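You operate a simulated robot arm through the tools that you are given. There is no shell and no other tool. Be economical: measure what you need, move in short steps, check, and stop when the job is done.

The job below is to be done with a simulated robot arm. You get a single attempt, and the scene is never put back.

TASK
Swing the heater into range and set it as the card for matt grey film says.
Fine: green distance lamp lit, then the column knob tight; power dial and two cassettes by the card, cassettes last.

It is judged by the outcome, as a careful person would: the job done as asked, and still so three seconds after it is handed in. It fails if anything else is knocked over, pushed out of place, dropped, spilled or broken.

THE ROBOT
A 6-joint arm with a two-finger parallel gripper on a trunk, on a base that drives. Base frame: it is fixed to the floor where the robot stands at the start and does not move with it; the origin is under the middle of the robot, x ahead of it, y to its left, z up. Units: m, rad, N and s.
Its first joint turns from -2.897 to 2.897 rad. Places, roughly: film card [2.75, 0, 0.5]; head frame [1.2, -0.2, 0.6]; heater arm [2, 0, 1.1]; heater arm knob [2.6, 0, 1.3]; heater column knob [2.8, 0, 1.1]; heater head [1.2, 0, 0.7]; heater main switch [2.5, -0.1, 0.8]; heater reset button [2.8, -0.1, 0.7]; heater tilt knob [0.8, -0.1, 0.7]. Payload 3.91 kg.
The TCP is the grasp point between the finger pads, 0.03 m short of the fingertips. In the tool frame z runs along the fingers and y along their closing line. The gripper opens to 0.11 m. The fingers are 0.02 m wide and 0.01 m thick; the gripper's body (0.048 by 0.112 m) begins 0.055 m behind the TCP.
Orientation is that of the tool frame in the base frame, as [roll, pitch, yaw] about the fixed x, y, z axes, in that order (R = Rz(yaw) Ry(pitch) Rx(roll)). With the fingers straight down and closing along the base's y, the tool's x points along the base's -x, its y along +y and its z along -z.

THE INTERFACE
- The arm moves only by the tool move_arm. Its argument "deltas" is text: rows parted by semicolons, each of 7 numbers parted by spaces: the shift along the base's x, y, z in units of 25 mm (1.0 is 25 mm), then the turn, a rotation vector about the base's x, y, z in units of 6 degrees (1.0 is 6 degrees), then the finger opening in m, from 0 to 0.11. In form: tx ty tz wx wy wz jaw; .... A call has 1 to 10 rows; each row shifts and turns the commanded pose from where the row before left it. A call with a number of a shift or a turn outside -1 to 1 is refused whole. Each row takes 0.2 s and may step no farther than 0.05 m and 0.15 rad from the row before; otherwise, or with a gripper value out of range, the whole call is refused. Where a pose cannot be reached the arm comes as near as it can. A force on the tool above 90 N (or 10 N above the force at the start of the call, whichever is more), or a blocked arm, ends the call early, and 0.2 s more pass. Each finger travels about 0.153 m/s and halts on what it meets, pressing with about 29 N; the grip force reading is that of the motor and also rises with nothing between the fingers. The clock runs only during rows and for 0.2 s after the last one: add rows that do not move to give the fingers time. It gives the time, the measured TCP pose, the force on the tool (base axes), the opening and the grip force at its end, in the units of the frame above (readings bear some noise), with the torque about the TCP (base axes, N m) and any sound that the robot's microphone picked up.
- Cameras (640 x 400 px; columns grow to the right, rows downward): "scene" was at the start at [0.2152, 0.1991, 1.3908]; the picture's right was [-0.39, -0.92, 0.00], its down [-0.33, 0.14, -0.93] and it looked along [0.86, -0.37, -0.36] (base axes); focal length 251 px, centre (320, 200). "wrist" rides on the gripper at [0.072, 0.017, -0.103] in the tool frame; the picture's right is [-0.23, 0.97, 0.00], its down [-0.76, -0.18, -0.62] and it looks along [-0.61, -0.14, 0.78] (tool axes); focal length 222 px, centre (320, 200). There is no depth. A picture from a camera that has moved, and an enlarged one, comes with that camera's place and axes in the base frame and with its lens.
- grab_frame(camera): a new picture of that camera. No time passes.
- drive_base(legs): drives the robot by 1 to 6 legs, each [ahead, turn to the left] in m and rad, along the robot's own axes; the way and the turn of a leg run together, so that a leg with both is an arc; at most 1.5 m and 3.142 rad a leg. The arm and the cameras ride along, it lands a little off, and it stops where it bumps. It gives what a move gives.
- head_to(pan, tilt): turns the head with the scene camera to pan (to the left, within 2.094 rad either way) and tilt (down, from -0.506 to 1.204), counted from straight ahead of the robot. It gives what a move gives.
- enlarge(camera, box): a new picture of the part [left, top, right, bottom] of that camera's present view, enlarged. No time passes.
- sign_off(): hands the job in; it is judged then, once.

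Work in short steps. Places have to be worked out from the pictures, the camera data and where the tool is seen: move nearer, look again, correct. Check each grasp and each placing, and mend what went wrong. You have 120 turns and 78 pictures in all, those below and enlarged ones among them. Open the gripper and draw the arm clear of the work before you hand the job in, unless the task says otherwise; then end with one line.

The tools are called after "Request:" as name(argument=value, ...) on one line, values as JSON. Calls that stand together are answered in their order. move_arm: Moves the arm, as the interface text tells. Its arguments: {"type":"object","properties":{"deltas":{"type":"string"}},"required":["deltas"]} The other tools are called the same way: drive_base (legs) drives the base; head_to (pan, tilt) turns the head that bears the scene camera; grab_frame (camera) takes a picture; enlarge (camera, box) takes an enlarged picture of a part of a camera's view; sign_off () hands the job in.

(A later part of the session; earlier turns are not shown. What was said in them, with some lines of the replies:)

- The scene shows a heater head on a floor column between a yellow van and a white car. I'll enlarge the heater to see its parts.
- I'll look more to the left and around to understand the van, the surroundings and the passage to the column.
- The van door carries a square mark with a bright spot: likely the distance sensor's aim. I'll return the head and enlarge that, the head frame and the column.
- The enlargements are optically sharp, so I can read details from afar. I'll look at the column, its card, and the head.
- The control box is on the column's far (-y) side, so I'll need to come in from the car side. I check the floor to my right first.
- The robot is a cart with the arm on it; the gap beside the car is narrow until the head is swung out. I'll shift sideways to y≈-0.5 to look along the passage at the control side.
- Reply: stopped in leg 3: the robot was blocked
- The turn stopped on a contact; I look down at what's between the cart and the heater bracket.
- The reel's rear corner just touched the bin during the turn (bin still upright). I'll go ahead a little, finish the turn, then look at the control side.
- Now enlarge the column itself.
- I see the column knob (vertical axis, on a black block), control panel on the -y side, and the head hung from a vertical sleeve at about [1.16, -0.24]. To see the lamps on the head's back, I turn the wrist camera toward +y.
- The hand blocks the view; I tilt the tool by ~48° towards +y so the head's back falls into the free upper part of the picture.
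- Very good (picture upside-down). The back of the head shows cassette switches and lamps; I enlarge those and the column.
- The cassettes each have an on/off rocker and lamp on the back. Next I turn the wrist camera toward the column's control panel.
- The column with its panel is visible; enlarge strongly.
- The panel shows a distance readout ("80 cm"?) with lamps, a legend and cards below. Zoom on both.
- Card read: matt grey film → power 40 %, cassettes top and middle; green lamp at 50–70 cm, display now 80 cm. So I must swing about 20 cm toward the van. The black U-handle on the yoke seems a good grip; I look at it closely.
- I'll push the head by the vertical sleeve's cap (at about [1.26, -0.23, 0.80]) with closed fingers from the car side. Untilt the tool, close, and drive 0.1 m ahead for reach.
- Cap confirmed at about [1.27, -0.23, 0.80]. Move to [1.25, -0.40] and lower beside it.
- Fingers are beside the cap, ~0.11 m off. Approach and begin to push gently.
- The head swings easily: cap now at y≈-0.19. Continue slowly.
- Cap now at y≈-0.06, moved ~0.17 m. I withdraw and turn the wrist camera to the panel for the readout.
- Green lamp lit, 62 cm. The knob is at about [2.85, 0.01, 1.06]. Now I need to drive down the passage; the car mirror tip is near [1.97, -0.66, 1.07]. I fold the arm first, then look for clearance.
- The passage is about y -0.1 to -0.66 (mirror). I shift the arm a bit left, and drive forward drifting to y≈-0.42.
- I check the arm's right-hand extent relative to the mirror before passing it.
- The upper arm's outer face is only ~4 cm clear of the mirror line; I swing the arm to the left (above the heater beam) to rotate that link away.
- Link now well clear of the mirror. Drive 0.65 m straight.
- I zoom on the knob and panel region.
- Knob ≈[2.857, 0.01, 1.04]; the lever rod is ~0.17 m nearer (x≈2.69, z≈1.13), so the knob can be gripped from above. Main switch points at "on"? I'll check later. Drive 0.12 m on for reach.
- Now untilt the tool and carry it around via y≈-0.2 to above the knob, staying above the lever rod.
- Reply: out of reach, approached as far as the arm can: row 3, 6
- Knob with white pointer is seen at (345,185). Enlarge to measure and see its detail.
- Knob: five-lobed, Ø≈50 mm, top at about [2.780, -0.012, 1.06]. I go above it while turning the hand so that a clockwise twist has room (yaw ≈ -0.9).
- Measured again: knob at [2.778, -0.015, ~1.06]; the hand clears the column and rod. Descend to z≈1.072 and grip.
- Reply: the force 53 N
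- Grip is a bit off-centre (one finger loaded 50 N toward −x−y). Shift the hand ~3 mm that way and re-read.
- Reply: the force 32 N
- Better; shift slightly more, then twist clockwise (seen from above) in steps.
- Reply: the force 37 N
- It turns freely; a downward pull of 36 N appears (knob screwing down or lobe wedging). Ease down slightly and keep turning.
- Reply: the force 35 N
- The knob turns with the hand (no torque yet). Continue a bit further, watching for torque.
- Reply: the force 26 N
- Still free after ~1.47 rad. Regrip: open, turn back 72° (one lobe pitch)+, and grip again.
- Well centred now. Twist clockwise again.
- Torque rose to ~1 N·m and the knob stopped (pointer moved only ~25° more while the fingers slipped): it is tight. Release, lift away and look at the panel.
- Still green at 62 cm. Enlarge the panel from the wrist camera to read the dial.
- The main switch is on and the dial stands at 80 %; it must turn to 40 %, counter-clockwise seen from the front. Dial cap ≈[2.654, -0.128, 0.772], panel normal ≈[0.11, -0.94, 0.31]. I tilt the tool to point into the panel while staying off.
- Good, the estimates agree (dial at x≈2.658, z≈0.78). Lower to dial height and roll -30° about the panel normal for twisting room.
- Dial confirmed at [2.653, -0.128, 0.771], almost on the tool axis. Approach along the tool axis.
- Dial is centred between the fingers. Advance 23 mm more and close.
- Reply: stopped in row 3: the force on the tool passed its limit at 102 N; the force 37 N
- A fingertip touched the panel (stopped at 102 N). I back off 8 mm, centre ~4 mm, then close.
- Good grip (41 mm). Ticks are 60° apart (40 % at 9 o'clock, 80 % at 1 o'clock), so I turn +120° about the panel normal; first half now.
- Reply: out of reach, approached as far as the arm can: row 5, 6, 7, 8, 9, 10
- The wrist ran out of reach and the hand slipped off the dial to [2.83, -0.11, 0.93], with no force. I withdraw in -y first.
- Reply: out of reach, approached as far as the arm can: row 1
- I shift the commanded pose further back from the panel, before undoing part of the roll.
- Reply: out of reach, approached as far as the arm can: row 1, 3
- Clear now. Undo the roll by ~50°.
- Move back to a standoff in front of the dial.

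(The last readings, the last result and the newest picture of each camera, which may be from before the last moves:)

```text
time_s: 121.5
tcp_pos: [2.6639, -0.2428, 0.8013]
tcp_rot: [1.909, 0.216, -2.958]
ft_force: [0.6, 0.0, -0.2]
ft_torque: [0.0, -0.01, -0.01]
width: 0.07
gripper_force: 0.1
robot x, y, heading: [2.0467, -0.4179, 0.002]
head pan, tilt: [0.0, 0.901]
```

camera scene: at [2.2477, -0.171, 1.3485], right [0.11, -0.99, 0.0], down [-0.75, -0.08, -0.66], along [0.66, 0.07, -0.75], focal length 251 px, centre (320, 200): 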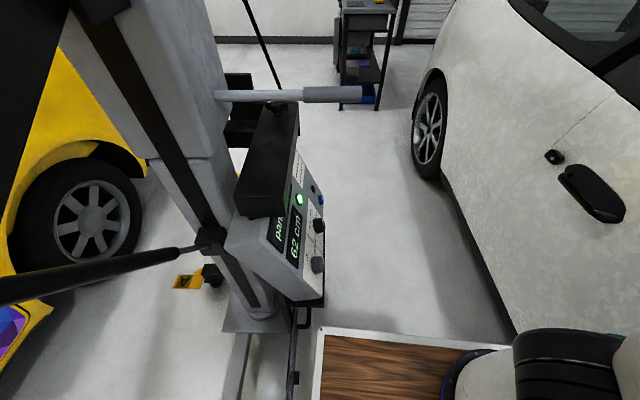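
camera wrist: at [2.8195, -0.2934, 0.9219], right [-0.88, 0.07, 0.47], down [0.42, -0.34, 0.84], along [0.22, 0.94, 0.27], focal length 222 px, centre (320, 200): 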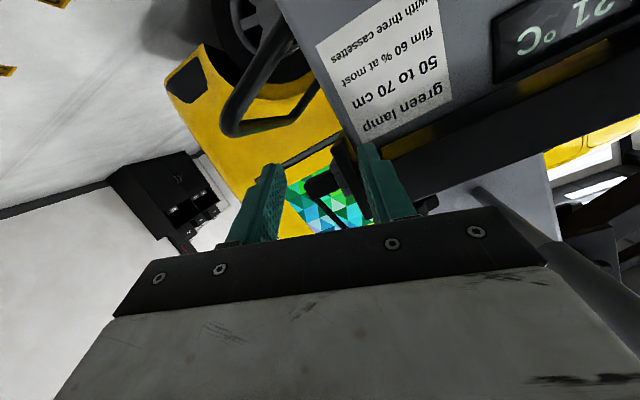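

Reachable in this direction. Roll another 54° back so the full 120° turn fits.

Request:
move_arm(deltas="0 0 0 -0.108 0.944 -0.309 0.07;0 0 0 -0.108 0.944 -0.309 0.07;0 0 0 -0.108 0.944 -0.309 0.07;0 0 0 -0.108 0.944 -0.309 0.07;0 0 0 -0.108 0.944 -0.309 0.07;0 0 0 -0.108 0.944 -0.309 0.07;0 0 0 -0.108 0.944 -0.309 0.07;0 0 0 -0.108 0.944 -0.309 0.07;0 0 0 -0.108 0.944 -0.309 0.07")

Request:
grab_frame(camera="wrist")

```text
time_s: 123.5
tcp_pos: [2.6635, -0.2435, 0.7998]
tcp_rot: [1.995, -0.67, 2.991]
ft_force: [-0.1, -0.4, -0.5]
ft_torque: [0.0, 0.0, 0.02]
width: 0.0702
gripper_force: 0.1
robot x, y, heading: [2.0393, -0.4179, -0.002]
head pan, tilt: [0.0, 0.901]
```

```text
13 pictures are left
camera wrist: at [2.6311, -0.3256, 0.8916], right [0.78, 0.29, 0.55], down [0.55, -0.73, -0.4], along [0.29, 0.62, -0.73], focal length 222 px, centre (320, 200)
```

wrist: 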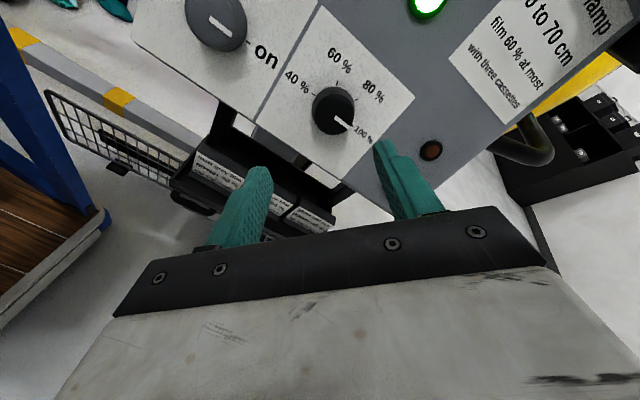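

The dial got dragged to 100 % when the hand slipped off. I'll turn it back in two grips: total 180° counter-clockwise to 40 %. Approach and grip first.

Request:
move_arm(deltas="-0.042 0.517 -0.127 0 0 0 0.07;-0.042 0.517 -0.127 0 0 0 0.07;-0.042 0.517 -0.127 0 0 0 0.07;-0.042 0.517 -0.127 0 0 0 0.07;-0.042 0.517 -0.127 0 0 0 0.07;-0.042 0.517 -0.127 0 0 0 0.07;-0.042 0.517 -0.127 0 0 0 0.07;0 0 0 0 0 0 0.05;0 0 0 0 0 0 0.03;0 0 0 0 0 0 0.03")

```text
time_s: 125.7
tcp_pos: [2.6578, -0.1518, 0.779]
tcp_rot: [1.992, -0.666, 2.993]
ft_force: [21.0, 13.0, 28.0]
ft_torque: [1.26, -0.07, -0.32]
width: 0.0485
gripper_force: 18.7
robot x, y, heading: [2.0447, -0.4146, 0.002]
head pan, tilt: [0.0, 0.901]
```

One finger touches first; shift ~3 mm along the force direction and let the grip settle.

Request:
move_arm(deltas="0.1 0 0.09 0 0 0 0.03;0 0 0 0 0 0 0.03;0 0 0 0 0 0 0.03")

```text
time_s: 126.5
tcp_pos: [2.6586, -0.1519, 0.7804]
tcp_rot: [1.997, -0.669, 2.992]
ft_force: [17.2, 18.8, 19.1]
ft_torque: [0.55, 0.01, -0.42]
width: 0.0454
gripper_force: 15.3
robot x, y, heading: [2.0464, -0.4168, 0.003]
head pan, tilt: [0.0, 0.901]
```

Improving; shift 3 mm more.

Request:
move_arm(deltas="0.09 0 0.08 0 0 0 0.03;0 0 0 0 0 0 0.03;0 0 0 0 0 0 0.03")

Request:
enlarge(camera="wrist", box=[200, 40, 460, 230])

```text
time_s: 127.3
tcp_pos: [2.6589, -0.1527, 0.7818]
tcp_rot: [1.996, -0.668, 2.991]
ft_force: [9.9, 11.1, 12.6]
ft_torque: [0.47, -0.03, -0.28]
width: 0.0408
gripper_force: 44.6
robot x, y, heading: [2.0444, -0.4151, 0.005]
head pan, tilt: [0.0, 0.901]
```

```text
2.11 times, centred on (330, 135) of wrist
camera zoom: at [2.6281, -0.2348, 0.873], right [0.78, 0.29, 0.55], down [0.55, -0.73, -0.4], along [0.29, 0.62, -0.73], focal length 468 px, centre (299, 337)
```

zoom: 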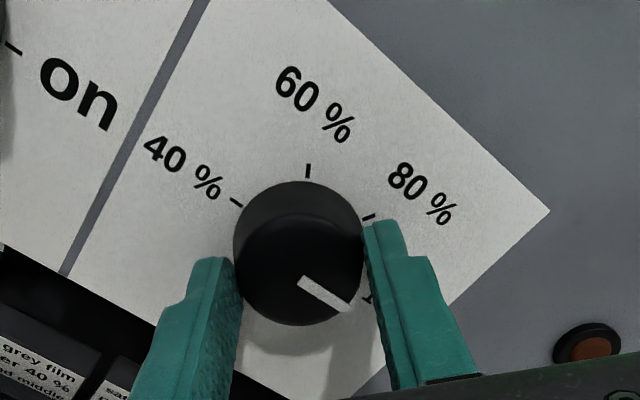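

Firm centred grip, pointer at 100 %. Turn counter-clockwise (+n) 54°.

Request:
move_arm(deltas="0 0 0 0.113 -0.941 0.318 0.03;0 0 0 0.113 -0.941 0.318 0.03;0 0 0 0.113 -0.941 0.318 0.03;0 0 0 0.113 -0.941 0.318 0.03;0 0 0 0.113 -0.941 0.318 0.03;0 0 0 0.113 -0.941 0.318 0.03;0 0 0 0.113 -0.941 0.318 0.03;0 0 0 0.113 -0.941 0.318 0.03;0 0 0 0.113 -0.941 0.318 0.03")

Request:
move_arm(deltas="0 0 0 0.113 -0.941 0.318 0.03;0 0 0 0.113 -0.941 0.318 0.03;0 0 0 0.113 -0.941 0.318 0.03;0 0 0 0.113 -0.941 0.318 0.03;0 0 0 0.113 -0.941 0.318 0.03;0 0 0 0.113 -0.941 0.318 0.03")

Request:
enlarge(camera="wrist", box=[200, 40, 460, 230])

```text
time_s: 129.3
tcp_pos: [2.6604, -0.153, 0.7816]
tcp_rot: [1.909, 0.22, -2.948]
ft_force: [1.8, -5.9, 10.1]
ft_torque: [-0.14, 0.36, 0.99]
width: 0.0407
gripper_force: 45.2
robot x, y, heading: [2.0425, -0.4178, 0.0]
head pan, tilt: [0.0, 0.901]
```

```text
time_s: 130.7
tcp_pos: [2.6615, -0.1537, 0.7825]
tcp_rot: [2.052, 0.801, -2.669]
ft_force: [-2.2, -7.1, 2.0]
ft_torque: [-0.58, 0.33, 0.94]
width: 0.0404
gripper_force: 45.0
robot x, y, heading: [2.0421, -0.419, 0.004]
head pan, tilt: [0.0, 0.901]
```

```text
2.11 times, centred on (330, 135) of wrist
camera zoom: at [2.6147, -0.2703, 0.7751], right [-0.62, 0.19, 0.76], down [0.68, -0.37, 0.64], along [0.4, 0.91, 0.1], focal length 468 px, centre (299, 337)
```

zoom: 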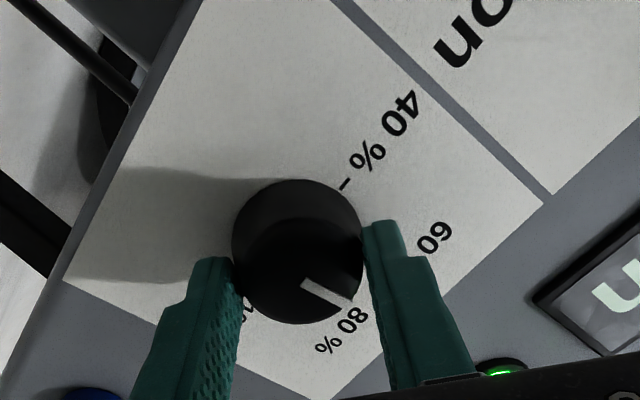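

The dial followed 90° (pointer between 80 and 60). Open in place, roll back 90°, and grip again for the remaining 90°.

Request:
move_arm(deltas="0 0 0 0 0 0 0.07;0 0 0 0 0 0 0.07;0 0 0 -0.113 0.941 -0.318 0.07;0 0 0 -0.113 0.941 -0.318 0.07;0 0 0 -0.113 0.941 -0.318 0.07;0 0 0 -0.113 0.941 -0.318 0.07;0 0 0 -0.113 0.941 -0.318 0.07;0 0 0 -0.113 0.941 -0.318 0.07;0 0 0 -0.113 0.941 -0.318 0.07;0 0 0 -0.113 0.941 -0.318 0.07")

Request:
move_arm(deltas="0 0 0 -0.113 0.941 -0.318 0.07;0 0 0 -0.113 0.941 -0.318 0.07;0 0 0 -0.113 0.941 -0.318 0.07;0 0 0 -0.113 0.941 -0.318 0.07;0 0 0 -0.113 0.941 -0.318 0.07;0 0 0 -0.113 0.941 -0.318 0.07;0 0 0 -0.113 0.941 -0.318 0.07;0 0 0 0 0 0 0.05;0 0 0 0 0 0 0.03;0 0 0 0 0 0 0.03")

```text
time_s: 132.9
tcp_pos: [2.661, -0.1517, 0.7821]
tcp_rot: [1.902, 0.018, -3.015]
ft_force: [-0.4, -0.9, 0.4]
ft_torque: [-0.02, -0.03, 0.0]
width: 0.0701
gripper_force: 0.1
robot x, y, heading: [2.0423, -0.4143, -0.001]
head pan, tilt: [0.0, 0.901]
```

```text
time_s: 135.1
tcp_pos: [2.66, -0.1528, 0.7827]
tcp_rot: [1.996, -0.672, 2.991]
ft_force: [-3.2, -2.0, -6.1]
ft_torque: [-0.29, 0.04, 0.16]
width: 0.0399
gripper_force: 45.6
robot x, y, heading: [2.0432, -0.4196, 0.002]
head pan, tilt: [0.0, 0.901]
```

Centred grip again. Turn the remaining 90°, with a picture before finishing.

Request:
move_arm(deltas="0 0 0 0.113 -0.941 0.318 0.03;0 0 0 0.113 -0.941 0.318 0.03;0 0 0 0.113 -0.941 0.318 0.03;0 0 0 0.113 -0.941 0.318 0.03;0 0 0 0.113 -0.941 0.318 0.03;0 0 0 0.113 -0.941 0.318 0.03;0 0 0 0.113 -0.941 0.318 0.03;0 0 0 0.113 -0.941 0.318 0.03;0 0 0 0.113 -0.941 0.318 0.03")

Request:
move_arm(deltas="0 0 0 0.113 -0.941 0.318 0.03;0 0 0 0.113 -0.941 0.318 0.03;0 0 0 0.113 -0.941 0.318 0.03;0 0 0 0.113 -0.941 0.318 0.03;0 0 0 0.113 -0.941 0.318 0.03;0 0 0 0.113 -0.941 0.318 0.03;0 0 0 0 0 0 0.03")

Request:
enlarge(camera="wrist", box=[200, 40, 460, 230])

```text
time_s: 137.1
tcp_pos: [2.6621, -0.1526, 0.7835]
tcp_rot: [1.91, 0.219, -2.947]
ft_force: [-2.6, -10.2, -3.2]
ft_torque: [-0.37, 0.37, 0.97]
width: 0.0401
gripper_force: 45.4
robot x, y, heading: [2.0425, -0.4199, 0.001]
head pan, tilt: [0.0, 0.901]
```

```text
time_s: 138.7
tcp_pos: [2.662, -0.1527, 0.7834]
tcp_rot: [2.05, 0.804, -2.671]
ft_force: [-2.2, -18.3, 27.8]
ft_torque: [0.7, 0.99, -0.58]
width: 0.0404
gripper_force: 45.0
robot x, y, heading: [2.0438, -0.4171, 0.001]
head pan, tilt: [0.0, 0.901]
```

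```text
2.11 times, centred on (330, 135) of wrist
camera zoom: at [2.6147, -0.2705, 0.7751], right [-0.62, 0.19, 0.76], down [0.68, -0.37, 0.64], along [0.4, 0.91, 0.1], focal length 468 px, centre (299, 337)
```

zoom: 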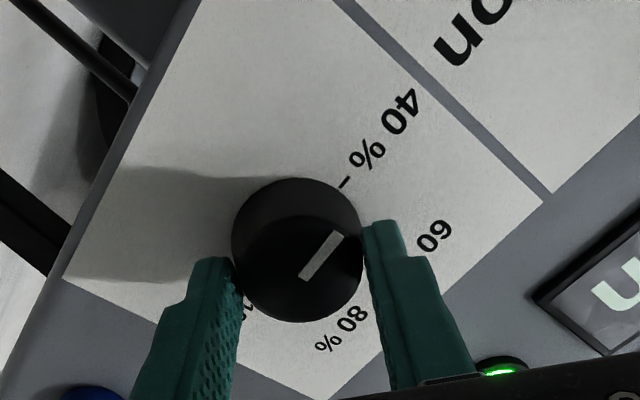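

Pointer is parallel to the 40 % tick. Release, back straight off, and verify.

Request:
move_arm(deltas="0 0 0 0 0 0 0.075;0 0 0 0 0 0 0.075;0.06 -0.5 0.17 0 0 0 0.075;0.06 -0.5 0.17 0 0 0 0.075;0.06 -0.5 0.17 0 0 0 0.075;0.06 -0.5 0.17 0 0 0 0.075;0.06 -0.5 0.17 0 0 0 0.075;0.06 -0.5 0.17 0 0 0 0.075;0.06 -0.5 0.17 0 0 0 0.075;0 0 0 0 0 0 0.075")

Request:
grab_frame(camera="wrist")

```text
time_s: 140.9
tcp_pos: [2.6714, -0.2391, 0.8108]
tcp_rot: [2.053, 0.801, -2.67]
ft_force: [-0.5, -0.3, 0.6]
ft_torque: [-0.02, 0.0, 0.01]
width: 0.075
gripper_force: 0.0
robot x, y, heading: [2.0428, -0.4186, 0.002]
head pan, tilt: [0.0, 0.901]
```

```text
9 pictures are left
camera wrist: at [2.6248, -0.3571, 0.8037], right [-0.62, 0.19, 0.76], down [0.68, -0.37, 0.64], along [0.4, 0.91, 0.1], focal length 222 px, centre (320, 200)
```

wrist: 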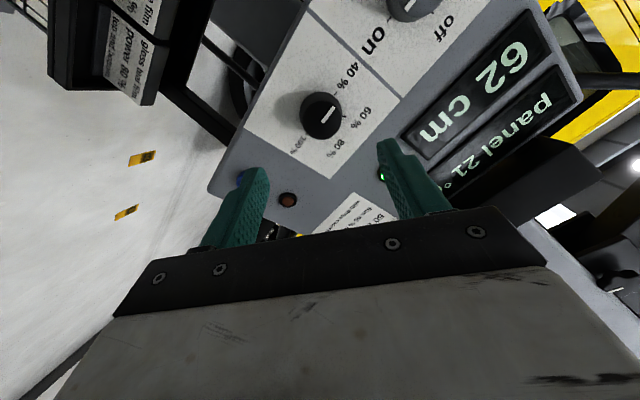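

Dial at 40 %, 62 cm, still green. Now the cassettes: from earlier views the rockers are at about [0.99, 0.09, 0.947] (top) and [0.995, 0.094, 0.686] (middle). First retract the arm into the travel posture.

Request:
move_arm(deltas="-0.3 -0.4 0.2 0.113 -0.941 0.318 0.02;-0.3 -0.2 0.2 0.113 -0.941 0.318 0.02;-0.5 0 1 -1 0 0 0.02;-0.5 0 1 -1 0 0 0.02;-0.5 0 1 -1 0 0 0.02;-0.5 0 1 -1 0 0 0.02;-0.5 0 1 -1 0 0 0.02;-0.5 0 1 -1 0 0 0.02;-0.5 0 1 -1 0 0 0.02;-0.5 0 1 -1 0 0 0.02")

Request:
move_arm(deltas="-0.5 0 1 -1 0 0 0.02;-0.5 0 1 -1 0 0 0.02;-0.5 0 1 -1 0 0 0.02;-0.3 0 1 -1 0 0 0.02;0 0 1 0 0 0 0.02;0 0 1 0 0 0 0.02;0 0 1 0 0 0 0.02;0 0 1 0 0 0 0.02;0 0 1 0 0 0 0.02;0 0 1 0 0 0 0.02")

```text
time_s: 143.1
tcp_pos: [2.5561, -0.2549, 1.021]
tcp_rot: [2.861, 0.311, -2.055]
ft_force: [0.4, 0.1, 0.3]
ft_torque: [0.0, 0.02, 0.02]
width: 0.0202
gripper_force: 0.0
robot x, y, heading: [2.0433, -0.4178, 0.0]
head pan, tilt: [0.0, 0.901]
```

```text
time_s: 145.3
tcp_pos: [2.5109, -0.2552, 1.2713]
tcp_rot: [3.054, -0.06, -2.033]
ft_force: [0.3, 0.1, -0.1]
ft_torque: [0.01, -0.02, 0.01]
width: 0.0202
gripper_force: 0.1
robot x, y, heading: [2.0414, -0.4151, 0.002]
head pan, tilt: [0.0, 0.901]
```

Now into the travel posture (arm turned left, high), as on the way in.

Request:
move_arm(deltas="-0.8 0 1 0 0 0 0.02;-0.8 0 1 0 0 0 0.02;-0.8 0 1 0 0 0 0.02;-0.8 0 1 0 0 0 0.02;-0.8 0 1 0 0 0 0.02;-0.4 0.9 0.8 0 0 0 0.02;-0.4 0.9 0.8 0 0 0 0.02;-0.4 0.9 0.8 0 0 0 0.02;-0.4 0.9 0.6 0 0 0 0.02;0 0.9 0.6 0 0 0 0.02")

Request:
move_arm(deltas="0 1 0 0 0 0 0.02;0 1 0 0 0 0 0.02;0 1 0 0 0 0 0.02;0 1 0 0 0 0 0.02;0 1 0 0 0 0 0.02")

```text
time_s: 147.5
tcp_pos: [2.3702, -0.1354, 1.4502]
tcp_rot: [3.051, -0.055, -2.033]
ft_force: [0.3, -0.5, 0.1]
ft_torque: [0.01, 0.0, 0.02]
width: 0.0202
gripper_force: 0.1
out of reach, approached as far as the arm can: row 7, 8, 9, 10
robot x, y, heading: [2.0412, -0.4196, 0.002]
head pan, tilt: [0.0, 0.901]
```

```text
time_s: 148.7
tcp_pos: [2.3688, -0.009, 1.4485]
tcp_rot: [3.051, -0.056, -2.032]
ft_force: [0.3, -1.7, -0.1]
ft_torque: [0.02, 0.01, -0.02]
width: 0.0198
gripper_force: 0.1
robot x, y, heading: [2.0464, -0.4174, 0.0]
head pan, tilt: [0.0, 0.901]
```

Drive straight back 1.5 m past the mirror.

Request:
drive_base(legs=[[-1.5, 0]])

Request:
head_to(pan=0.35, tilt=0.75)

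Request:
grab_frame(camera="scene")

```text
time_s: 156.2
tcp_pos: [0.8695, -0.0071, 1.4479]
tcp_rot: [3.053, -0.059, -2.046]
ft_force: [0.9, 0.3, -0.5]
ft_torque: [0.0, 0.03, 0.03]
width: 0.02
gripper_force: 0.0
robot x, y, heading: [0.538, -0.4132, -0.006]
head pan, tilt: [0.0, 0.901]
```

```text
time_s: 157.0
tcp_pos: [0.8698, -0.0084, 1.447]
tcp_rot: [3.054, -0.059, -2.046]
ft_force: [0.0, 0.3, 0.3]
ft_torque: [-0.01, -0.02, 0.0]
width: 0.0199
gripper_force: 0.1
robot x, y, heading: [0.5387, -0.4126, -0.01]
head pan, tilt: [0.351, 0.75]
```

```text
8 pictures are left
camera scene: at [0.7483, -0.1496, 1.3565], right [0.33, -0.94, 0.0], down [-0.64, -0.23, -0.73], along [0.69, 0.24, -0.68], focal length 251 px, centre (320, 200)
```

scene: 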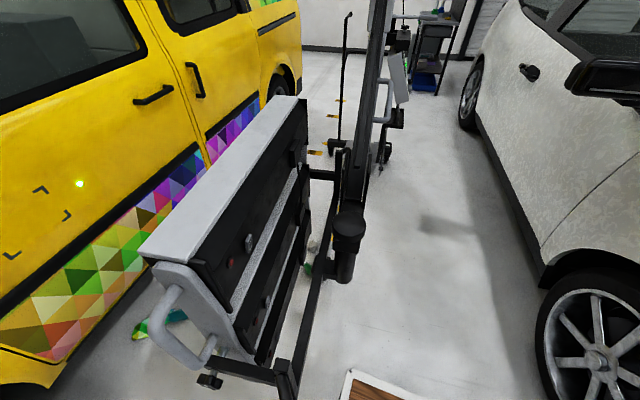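

The back is in full view: top rocker ≈[0.994, 0.087, 0.947], middle ≈[0.994, 0.093, 0.686]. I turn and tilt the closed fingers toward the head's back (35° downward) at a standoff.

Request:
move_arm(deltas="0.44 -0.37 -0.3 0 0 -1 0;0.44 -0.37 -0.3 0 0 -1 0;0.44 -0.37 -0.3 0 0 -1 0;0.44 -0.37 -0.3 0 0 -1 0;0.44 -0.37 -0.3 0 0 -1 0;0.44 -0.37 -0.3 0 0 -1 0;0.44 -0.37 -0.3 0 0 -1 0;0.44 -0.37 -0.3 0 0 -1 0;0.44 -0.37 -0.3 0 0 -1 0;0.44 -0.37 -0.3 0 0 -1 0")

Request:
move_arm(deltas="0 0 -0.9 1 0 -0.14 0;0 0 -0.9 1 0 -0.14 0;0 0 -0.9 1 0 -0.14 0;0 0 -0.9 1 0 -0.14 0;0 0 -0.9 1 0 -0.14 0;0 0 -0.9 1 0 -0.14 0;0 0 -0.9 1 0 -0.14 0;0 0 -0.9 1 0 -0.14 0;0 0 -0.9 1 0 0 0;0 0 -0.9 0 0 0 0")

Request:
grab_frame(camera="wrist")

```text
time_s: 159.2
tcp_pos: [0.98, -0.0993, 1.3744]
tcp_rot: [3.051, -0.056, -3.095]
ft_force: [0.1, 0.6, -0.2]
ft_torque: [-0.01, -0.02, 0.03]
width: 0.0
gripper_force: 29.1
robot x, y, heading: [0.5367, -0.4114, -0.006]
head pan, tilt: [0.351, 0.75]
```

```text
time_s: 161.4
tcp_pos: [0.9795, -0.0995, 1.1476]
tcp_rot: [2.108, -0.052, 3.119]
ft_force: [0.7, 0.1, 0.4]
ft_torque: [0.02, -0.03, 0.0]
width: 0.0
gripper_force: 28.8
robot x, y, heading: [0.5386, -0.4148, -0.009]
head pan, tilt: [0.351, 0.75]
```

```text
7 pictures are left
camera wrist: at [0.9096, -0.1773, 1.2193], right [0.28, 0.49, 0.82], down [0.75, -0.64, 0.13], along [0.59, 0.59, -0.55], focal length 222 px, centre (320, 200)
```

wrist: 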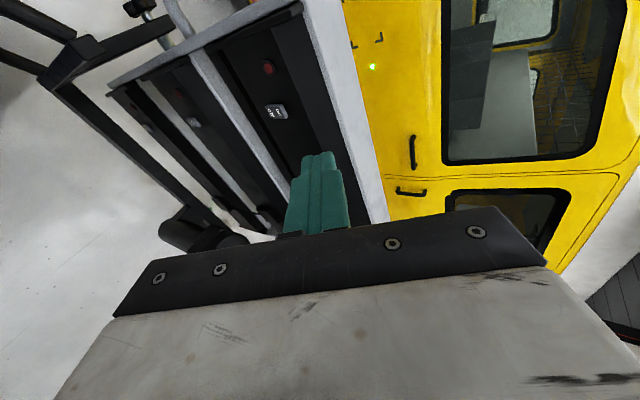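

Top rocker ray agrees: [0.994, 0.087, 0.949]. Move the fingertips to ~3 cm before its upper half and check with a zoom.

Request:
move_arm(deltas="0.083 0.757 -0.9 0 0 0 0;0.083 0.757 -0.9 0 0 0 0;0.083 0.757 -0.9 0 0 0 0;0.083 0.757 -0.9 0 0 0 0;0.083 0.757 -0.9 0 0 0 0;0.083 0.757 -0.9 0 0 0 0;0.083 0.757 -0.9 0 0 0 0")

Request:
enlarge(camera="wrist", box=[180, 50, 400, 230])

```text
time_s: 163.0
tcp_pos: [0.9959, 0.0319, 0.9898]
tcp_rot: [2.108, -0.051, 3.119]
ft_force: [-0.3, -0.1, -0.2]
ft_torque: [-0.01, 0.0, -0.01]
width: 0.0001
gripper_force: 29.1
robot x, y, heading: [0.5366, -0.4129, -0.015]
head pan, tilt: [0.351, 0.75]
```

```text
2.22 times, centred on (290, 140) of wrist
camera zoom: at [0.9261, -0.0466, 1.0623], right [0.28, 0.49, 0.82], down [0.75, -0.64, 0.13], along [0.59, 0.59, -0.55], focal length 494 px, centre (387, 333)
```

zoom: 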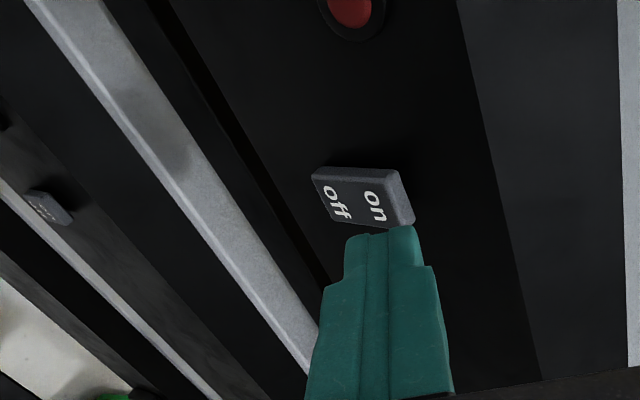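

"on" is the upper end and stands proud (now off). Tip is lined up; press gently along the tool axis.

Request:
move_arm(deltas="-0.2 0.2 -0.12 0 0 0 0;0 0.25 -0.14 0 0 0 0;0 0.25 -0.14 0 0 0 0;0 0.2 -0.1 0 0 0 0;0 0.15 -0.06 0 0 0 0")

```text
time_s: 164.2
tcp_pos: [0.9895, 0.0573, 0.9774]
tcp_rot: [2.109, -0.052, 3.119]
ft_force: [1.4, -9.2, 6.5]
ft_torque: [0.08, 0.03, 0.02]
width: 0.0
gripper_force: 28.9
robot x, y, heading: [0.5419, -0.4137, -0.01]
head pan, tilt: [0.351, 0.75]
heard: click
```

Click heard at ~11 N. Back off and go down to the middle rocker's standoff.

Request:
move_arm(deltas="0 -0.6 0.35 0 0 0 0;0 -0.6 0.35 0 0 0 0;0 -0.6 0.35 0 0 0 0;0 -0.6 0.3 0 0 0 0")

Request:
move_arm(deltas="0 -0.05 -1 0 0 0 0;0 -0.05 -1 0 0 0 0;0 -0.05 -1 0 0 0 0;0 -0.05 -1 0 0 0 0;0 -0.05 -1 0 0 0 0;0 -0.05 -1 0 0 0 0;0 -0.05 -1 0 0 0 0;0 -0.05 -1 0 0 0 0;0 0 -1 0 0 0 0;0 0 -0.8 0 0 0 0")

Request:
grab_frame(camera="wrist")

```text
time_s: 165.2
tcp_pos: [0.9892, -0.0013, 1.0117]
tcp_rot: [2.108, -0.052, 3.119]
ft_force: [-1.3, 0.0, -0.5]
ft_torque: [0.01, 0.01, 0.01]
width: 0.0
gripper_force: 29.2
robot x, y, heading: [0.5397, -0.4122, -0.006]
head pan, tilt: [0.351, 0.75]
```

```text
time_s: 167.4
tcp_pos: [0.9905, -0.0106, 0.7663]
tcp_rot: [2.109, -0.053, 3.118]
ft_force: [-0.8, 0.1, 0.4]
ft_torque: [-0.02, 0.0, 0.01]
width: 0.0002
gripper_force: 29.2
robot x, y, heading: [0.5372, -0.4091, -0.009]
head pan, tilt: [0.351, 0.75]
```

```text
5 pictures are left
camera wrist: at [0.9207, -0.0894, 0.8366], right [0.28, 0.49, 0.82], down [0.76, -0.64, 0.13], along [0.59, 0.59, -0.55], focal length 222 px, centre (320, 200)
```

wrist: 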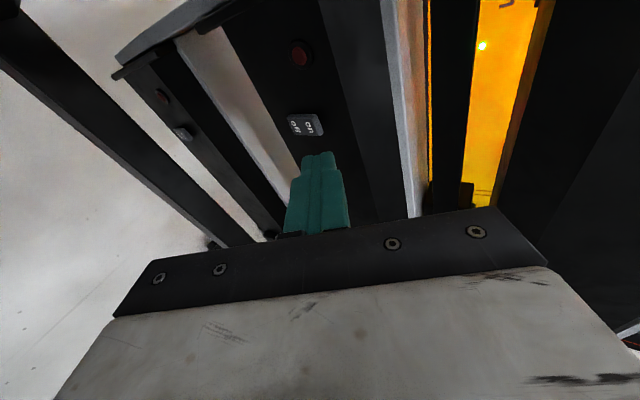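

The top cassette glows. The middle rocker's "on" half is at ≈[0.993, 0.085, 0.695]; align and press the same way.

Request:
move_arm(deltas="0.1 0 -0.6 0 0 0 0;0 0.5 -0.3 0 0 0 0;0 0.5 -0.3 0 0 0 0;0 0.5 -0.3 0 0 0 0;0 0.5 -0.3 0 0 0 0;0 0.3 -0.16 0 0 0 0;0 0.2 -0.1 0 0 0 0")

Request:
move_arm(deltas="0 0.1 -0.05 0 0 0 0;0 0.1 -0.05 0 0 0 0;0 0.1 -0.05 0 0 0 0")

```text
time_s: 169.0
tcp_pos: [0.9931, 0.0501, 0.713]
tcp_rot: [2.107, -0.05, 3.12]
ft_force: [-0.4, -0.4, -0.3]
ft_torque: [0.02, 0.04, -0.01]
width: 0.0001
gripper_force: 29.0
robot x, y, heading: [0.5386, -0.4135, -0.007]
head pan, tilt: [0.351, 0.75]
```

```text
time_s: 169.8
tcp_pos: [0.9938, 0.0577, 0.7109]
tcp_rot: [2.108, -0.051, 3.118]
ft_force: [6.8, -9.0, 6.7]
ft_torque: [0.06, 0.03, -0.11]
width: 0.0002
gripper_force: 29.3
robot x, y, heading: [0.5352, -0.4138, -0.013]
head pan, tilt: [0.351, 0.75]
heard: click
```

Click heard again. Back off and check with a picture.

Request:
move_arm(deltas="0 -0.6 0.35 0 0 0 0;0 -0.6 0.35 0 0 0 0;0 -0.6 0.35 0 0 0 0;0 -0.6 0.6 0 0 0 0;0 -0.6 1 0 0 0 0;0 -0.6 1 0 0 0 0;0 -0.6 1 0 0 0 0;0 -0.6 1 0 0 0 0;0 -0.6 1 0 0 0 0;0 -0.6 1 0 0 0 0")

Request:
move_arm(deltas="0 -0.8 1 0 0 0 0.05;0 -0.8 1 0 0 0 0.05;0 -0.8 1 0 0 0 0.05;0 -0.8 1 0 0 0 0.05;0 -0.8 1 0 0 0 0.05;0 -0.8 1 0 0 0 0.05;0 -0.8 1 0 0 0 0.05;0 -0.8 1 0 0 0 0.05")

Request:
grab_frame(camera="scene")

```text
time_s: 172.0
tcp_pos: [1.025, -0.0646, 0.8945]
tcp_rot: [2.11, -0.052, 3.12]
ft_force: [-0.2, 0.8, 0.8]
ft_torque: [-0.03, 0.03, -0.01]
width: 0.0
gripper_force: 28.8
out of reach, approached as far as the arm can: row 8, 9, 10
robot x, y, heading: [0.536, -0.4118, -0.006]
head pan, tilt: [0.351, 0.75]
```

```text
time_s: 173.8
tcp_pos: [1.0489, -0.2056, 1.0971]
tcp_rot: [2.108, -0.052, 3.119]
ft_force: [0.1, -1.2, 0.0]
ft_torque: [0.01, 0.0, 0.0]
width: 0.0499
gripper_force: 0.0
out of reach, approached as far as the arm can: row 1, 2, 3, 4
robot x, y, heading: [0.5372, -0.4109, -0.008]
head pan, tilt: [0.351, 0.75]
```

```text
4 pictures are left
camera scene: at [0.7485, -0.1495, 1.3565], right [0.33, -0.94, 0.0], down [-0.64, -0.23, -0.73], along [0.69, 0.24, -0.68], focal length 251 px, centre (320, 200)
```

scene: 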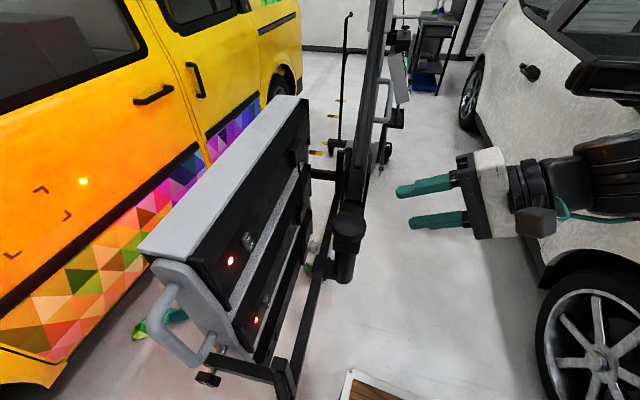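

Both cassette lamps (top and middle) glow, bottom is off. One zoom to verify the panel's state.

Request:
enlarge(camera="scene", box=[375, 40, 425, 110])

Request:
enlarge(camera="scene", box=[190, 210, 320, 340])

```text
5.71 times, centred on (400, 75) of scene
camera zoom: at [0.7485, -0.1495, 1.3565], right [0.33, -0.94, 0.0], down [-0.64, -0.23, -0.73], along [0.69, 0.24, -0.68], focal length 1436 px, centre (-137, 914)
```

zoom: 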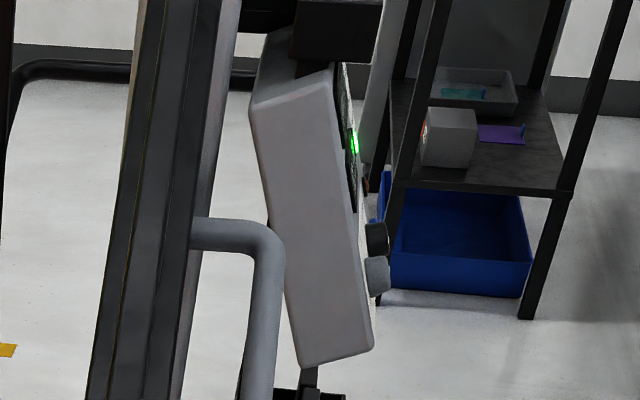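

```text
3.08 times, centred on (255, 275) of scene
camera zoom: at [0.7485, -0.1495, 1.3565], right [0.33, -0.94, 0.0], down [-0.64, -0.23, -0.73], along [0.69, 0.24, -0.68], focal length 774 px, centre (520, -31)
```

zoom: 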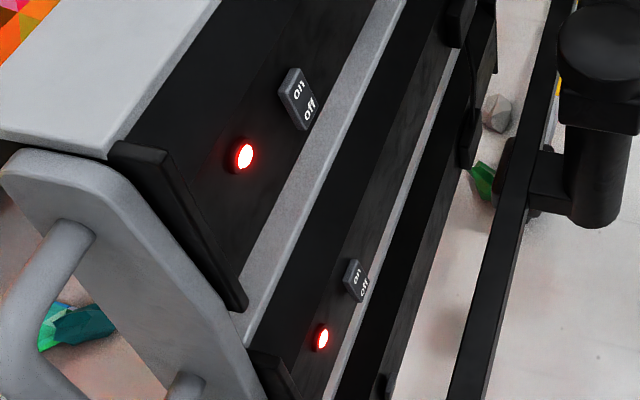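

The green distance lamp is still lit, the trip lamp is dark, and the top and middle cassettes are on. The gripper is open and the arm is clear, so I hand in.

Request:
sign_off()

```text
The job is handed in.
```

The heater is swung in to 62 cm with the green distance lamp lit, the column knob is tight, the power dial is at 40 %, and the top and middle cassettes were switched on last. On the way the cart lightly touched the bin, a fingertip pressed the control panel at 102 N, and the dial slipped to 100 % before I set it to 40 %; I saw nothing knocked over or damaged.
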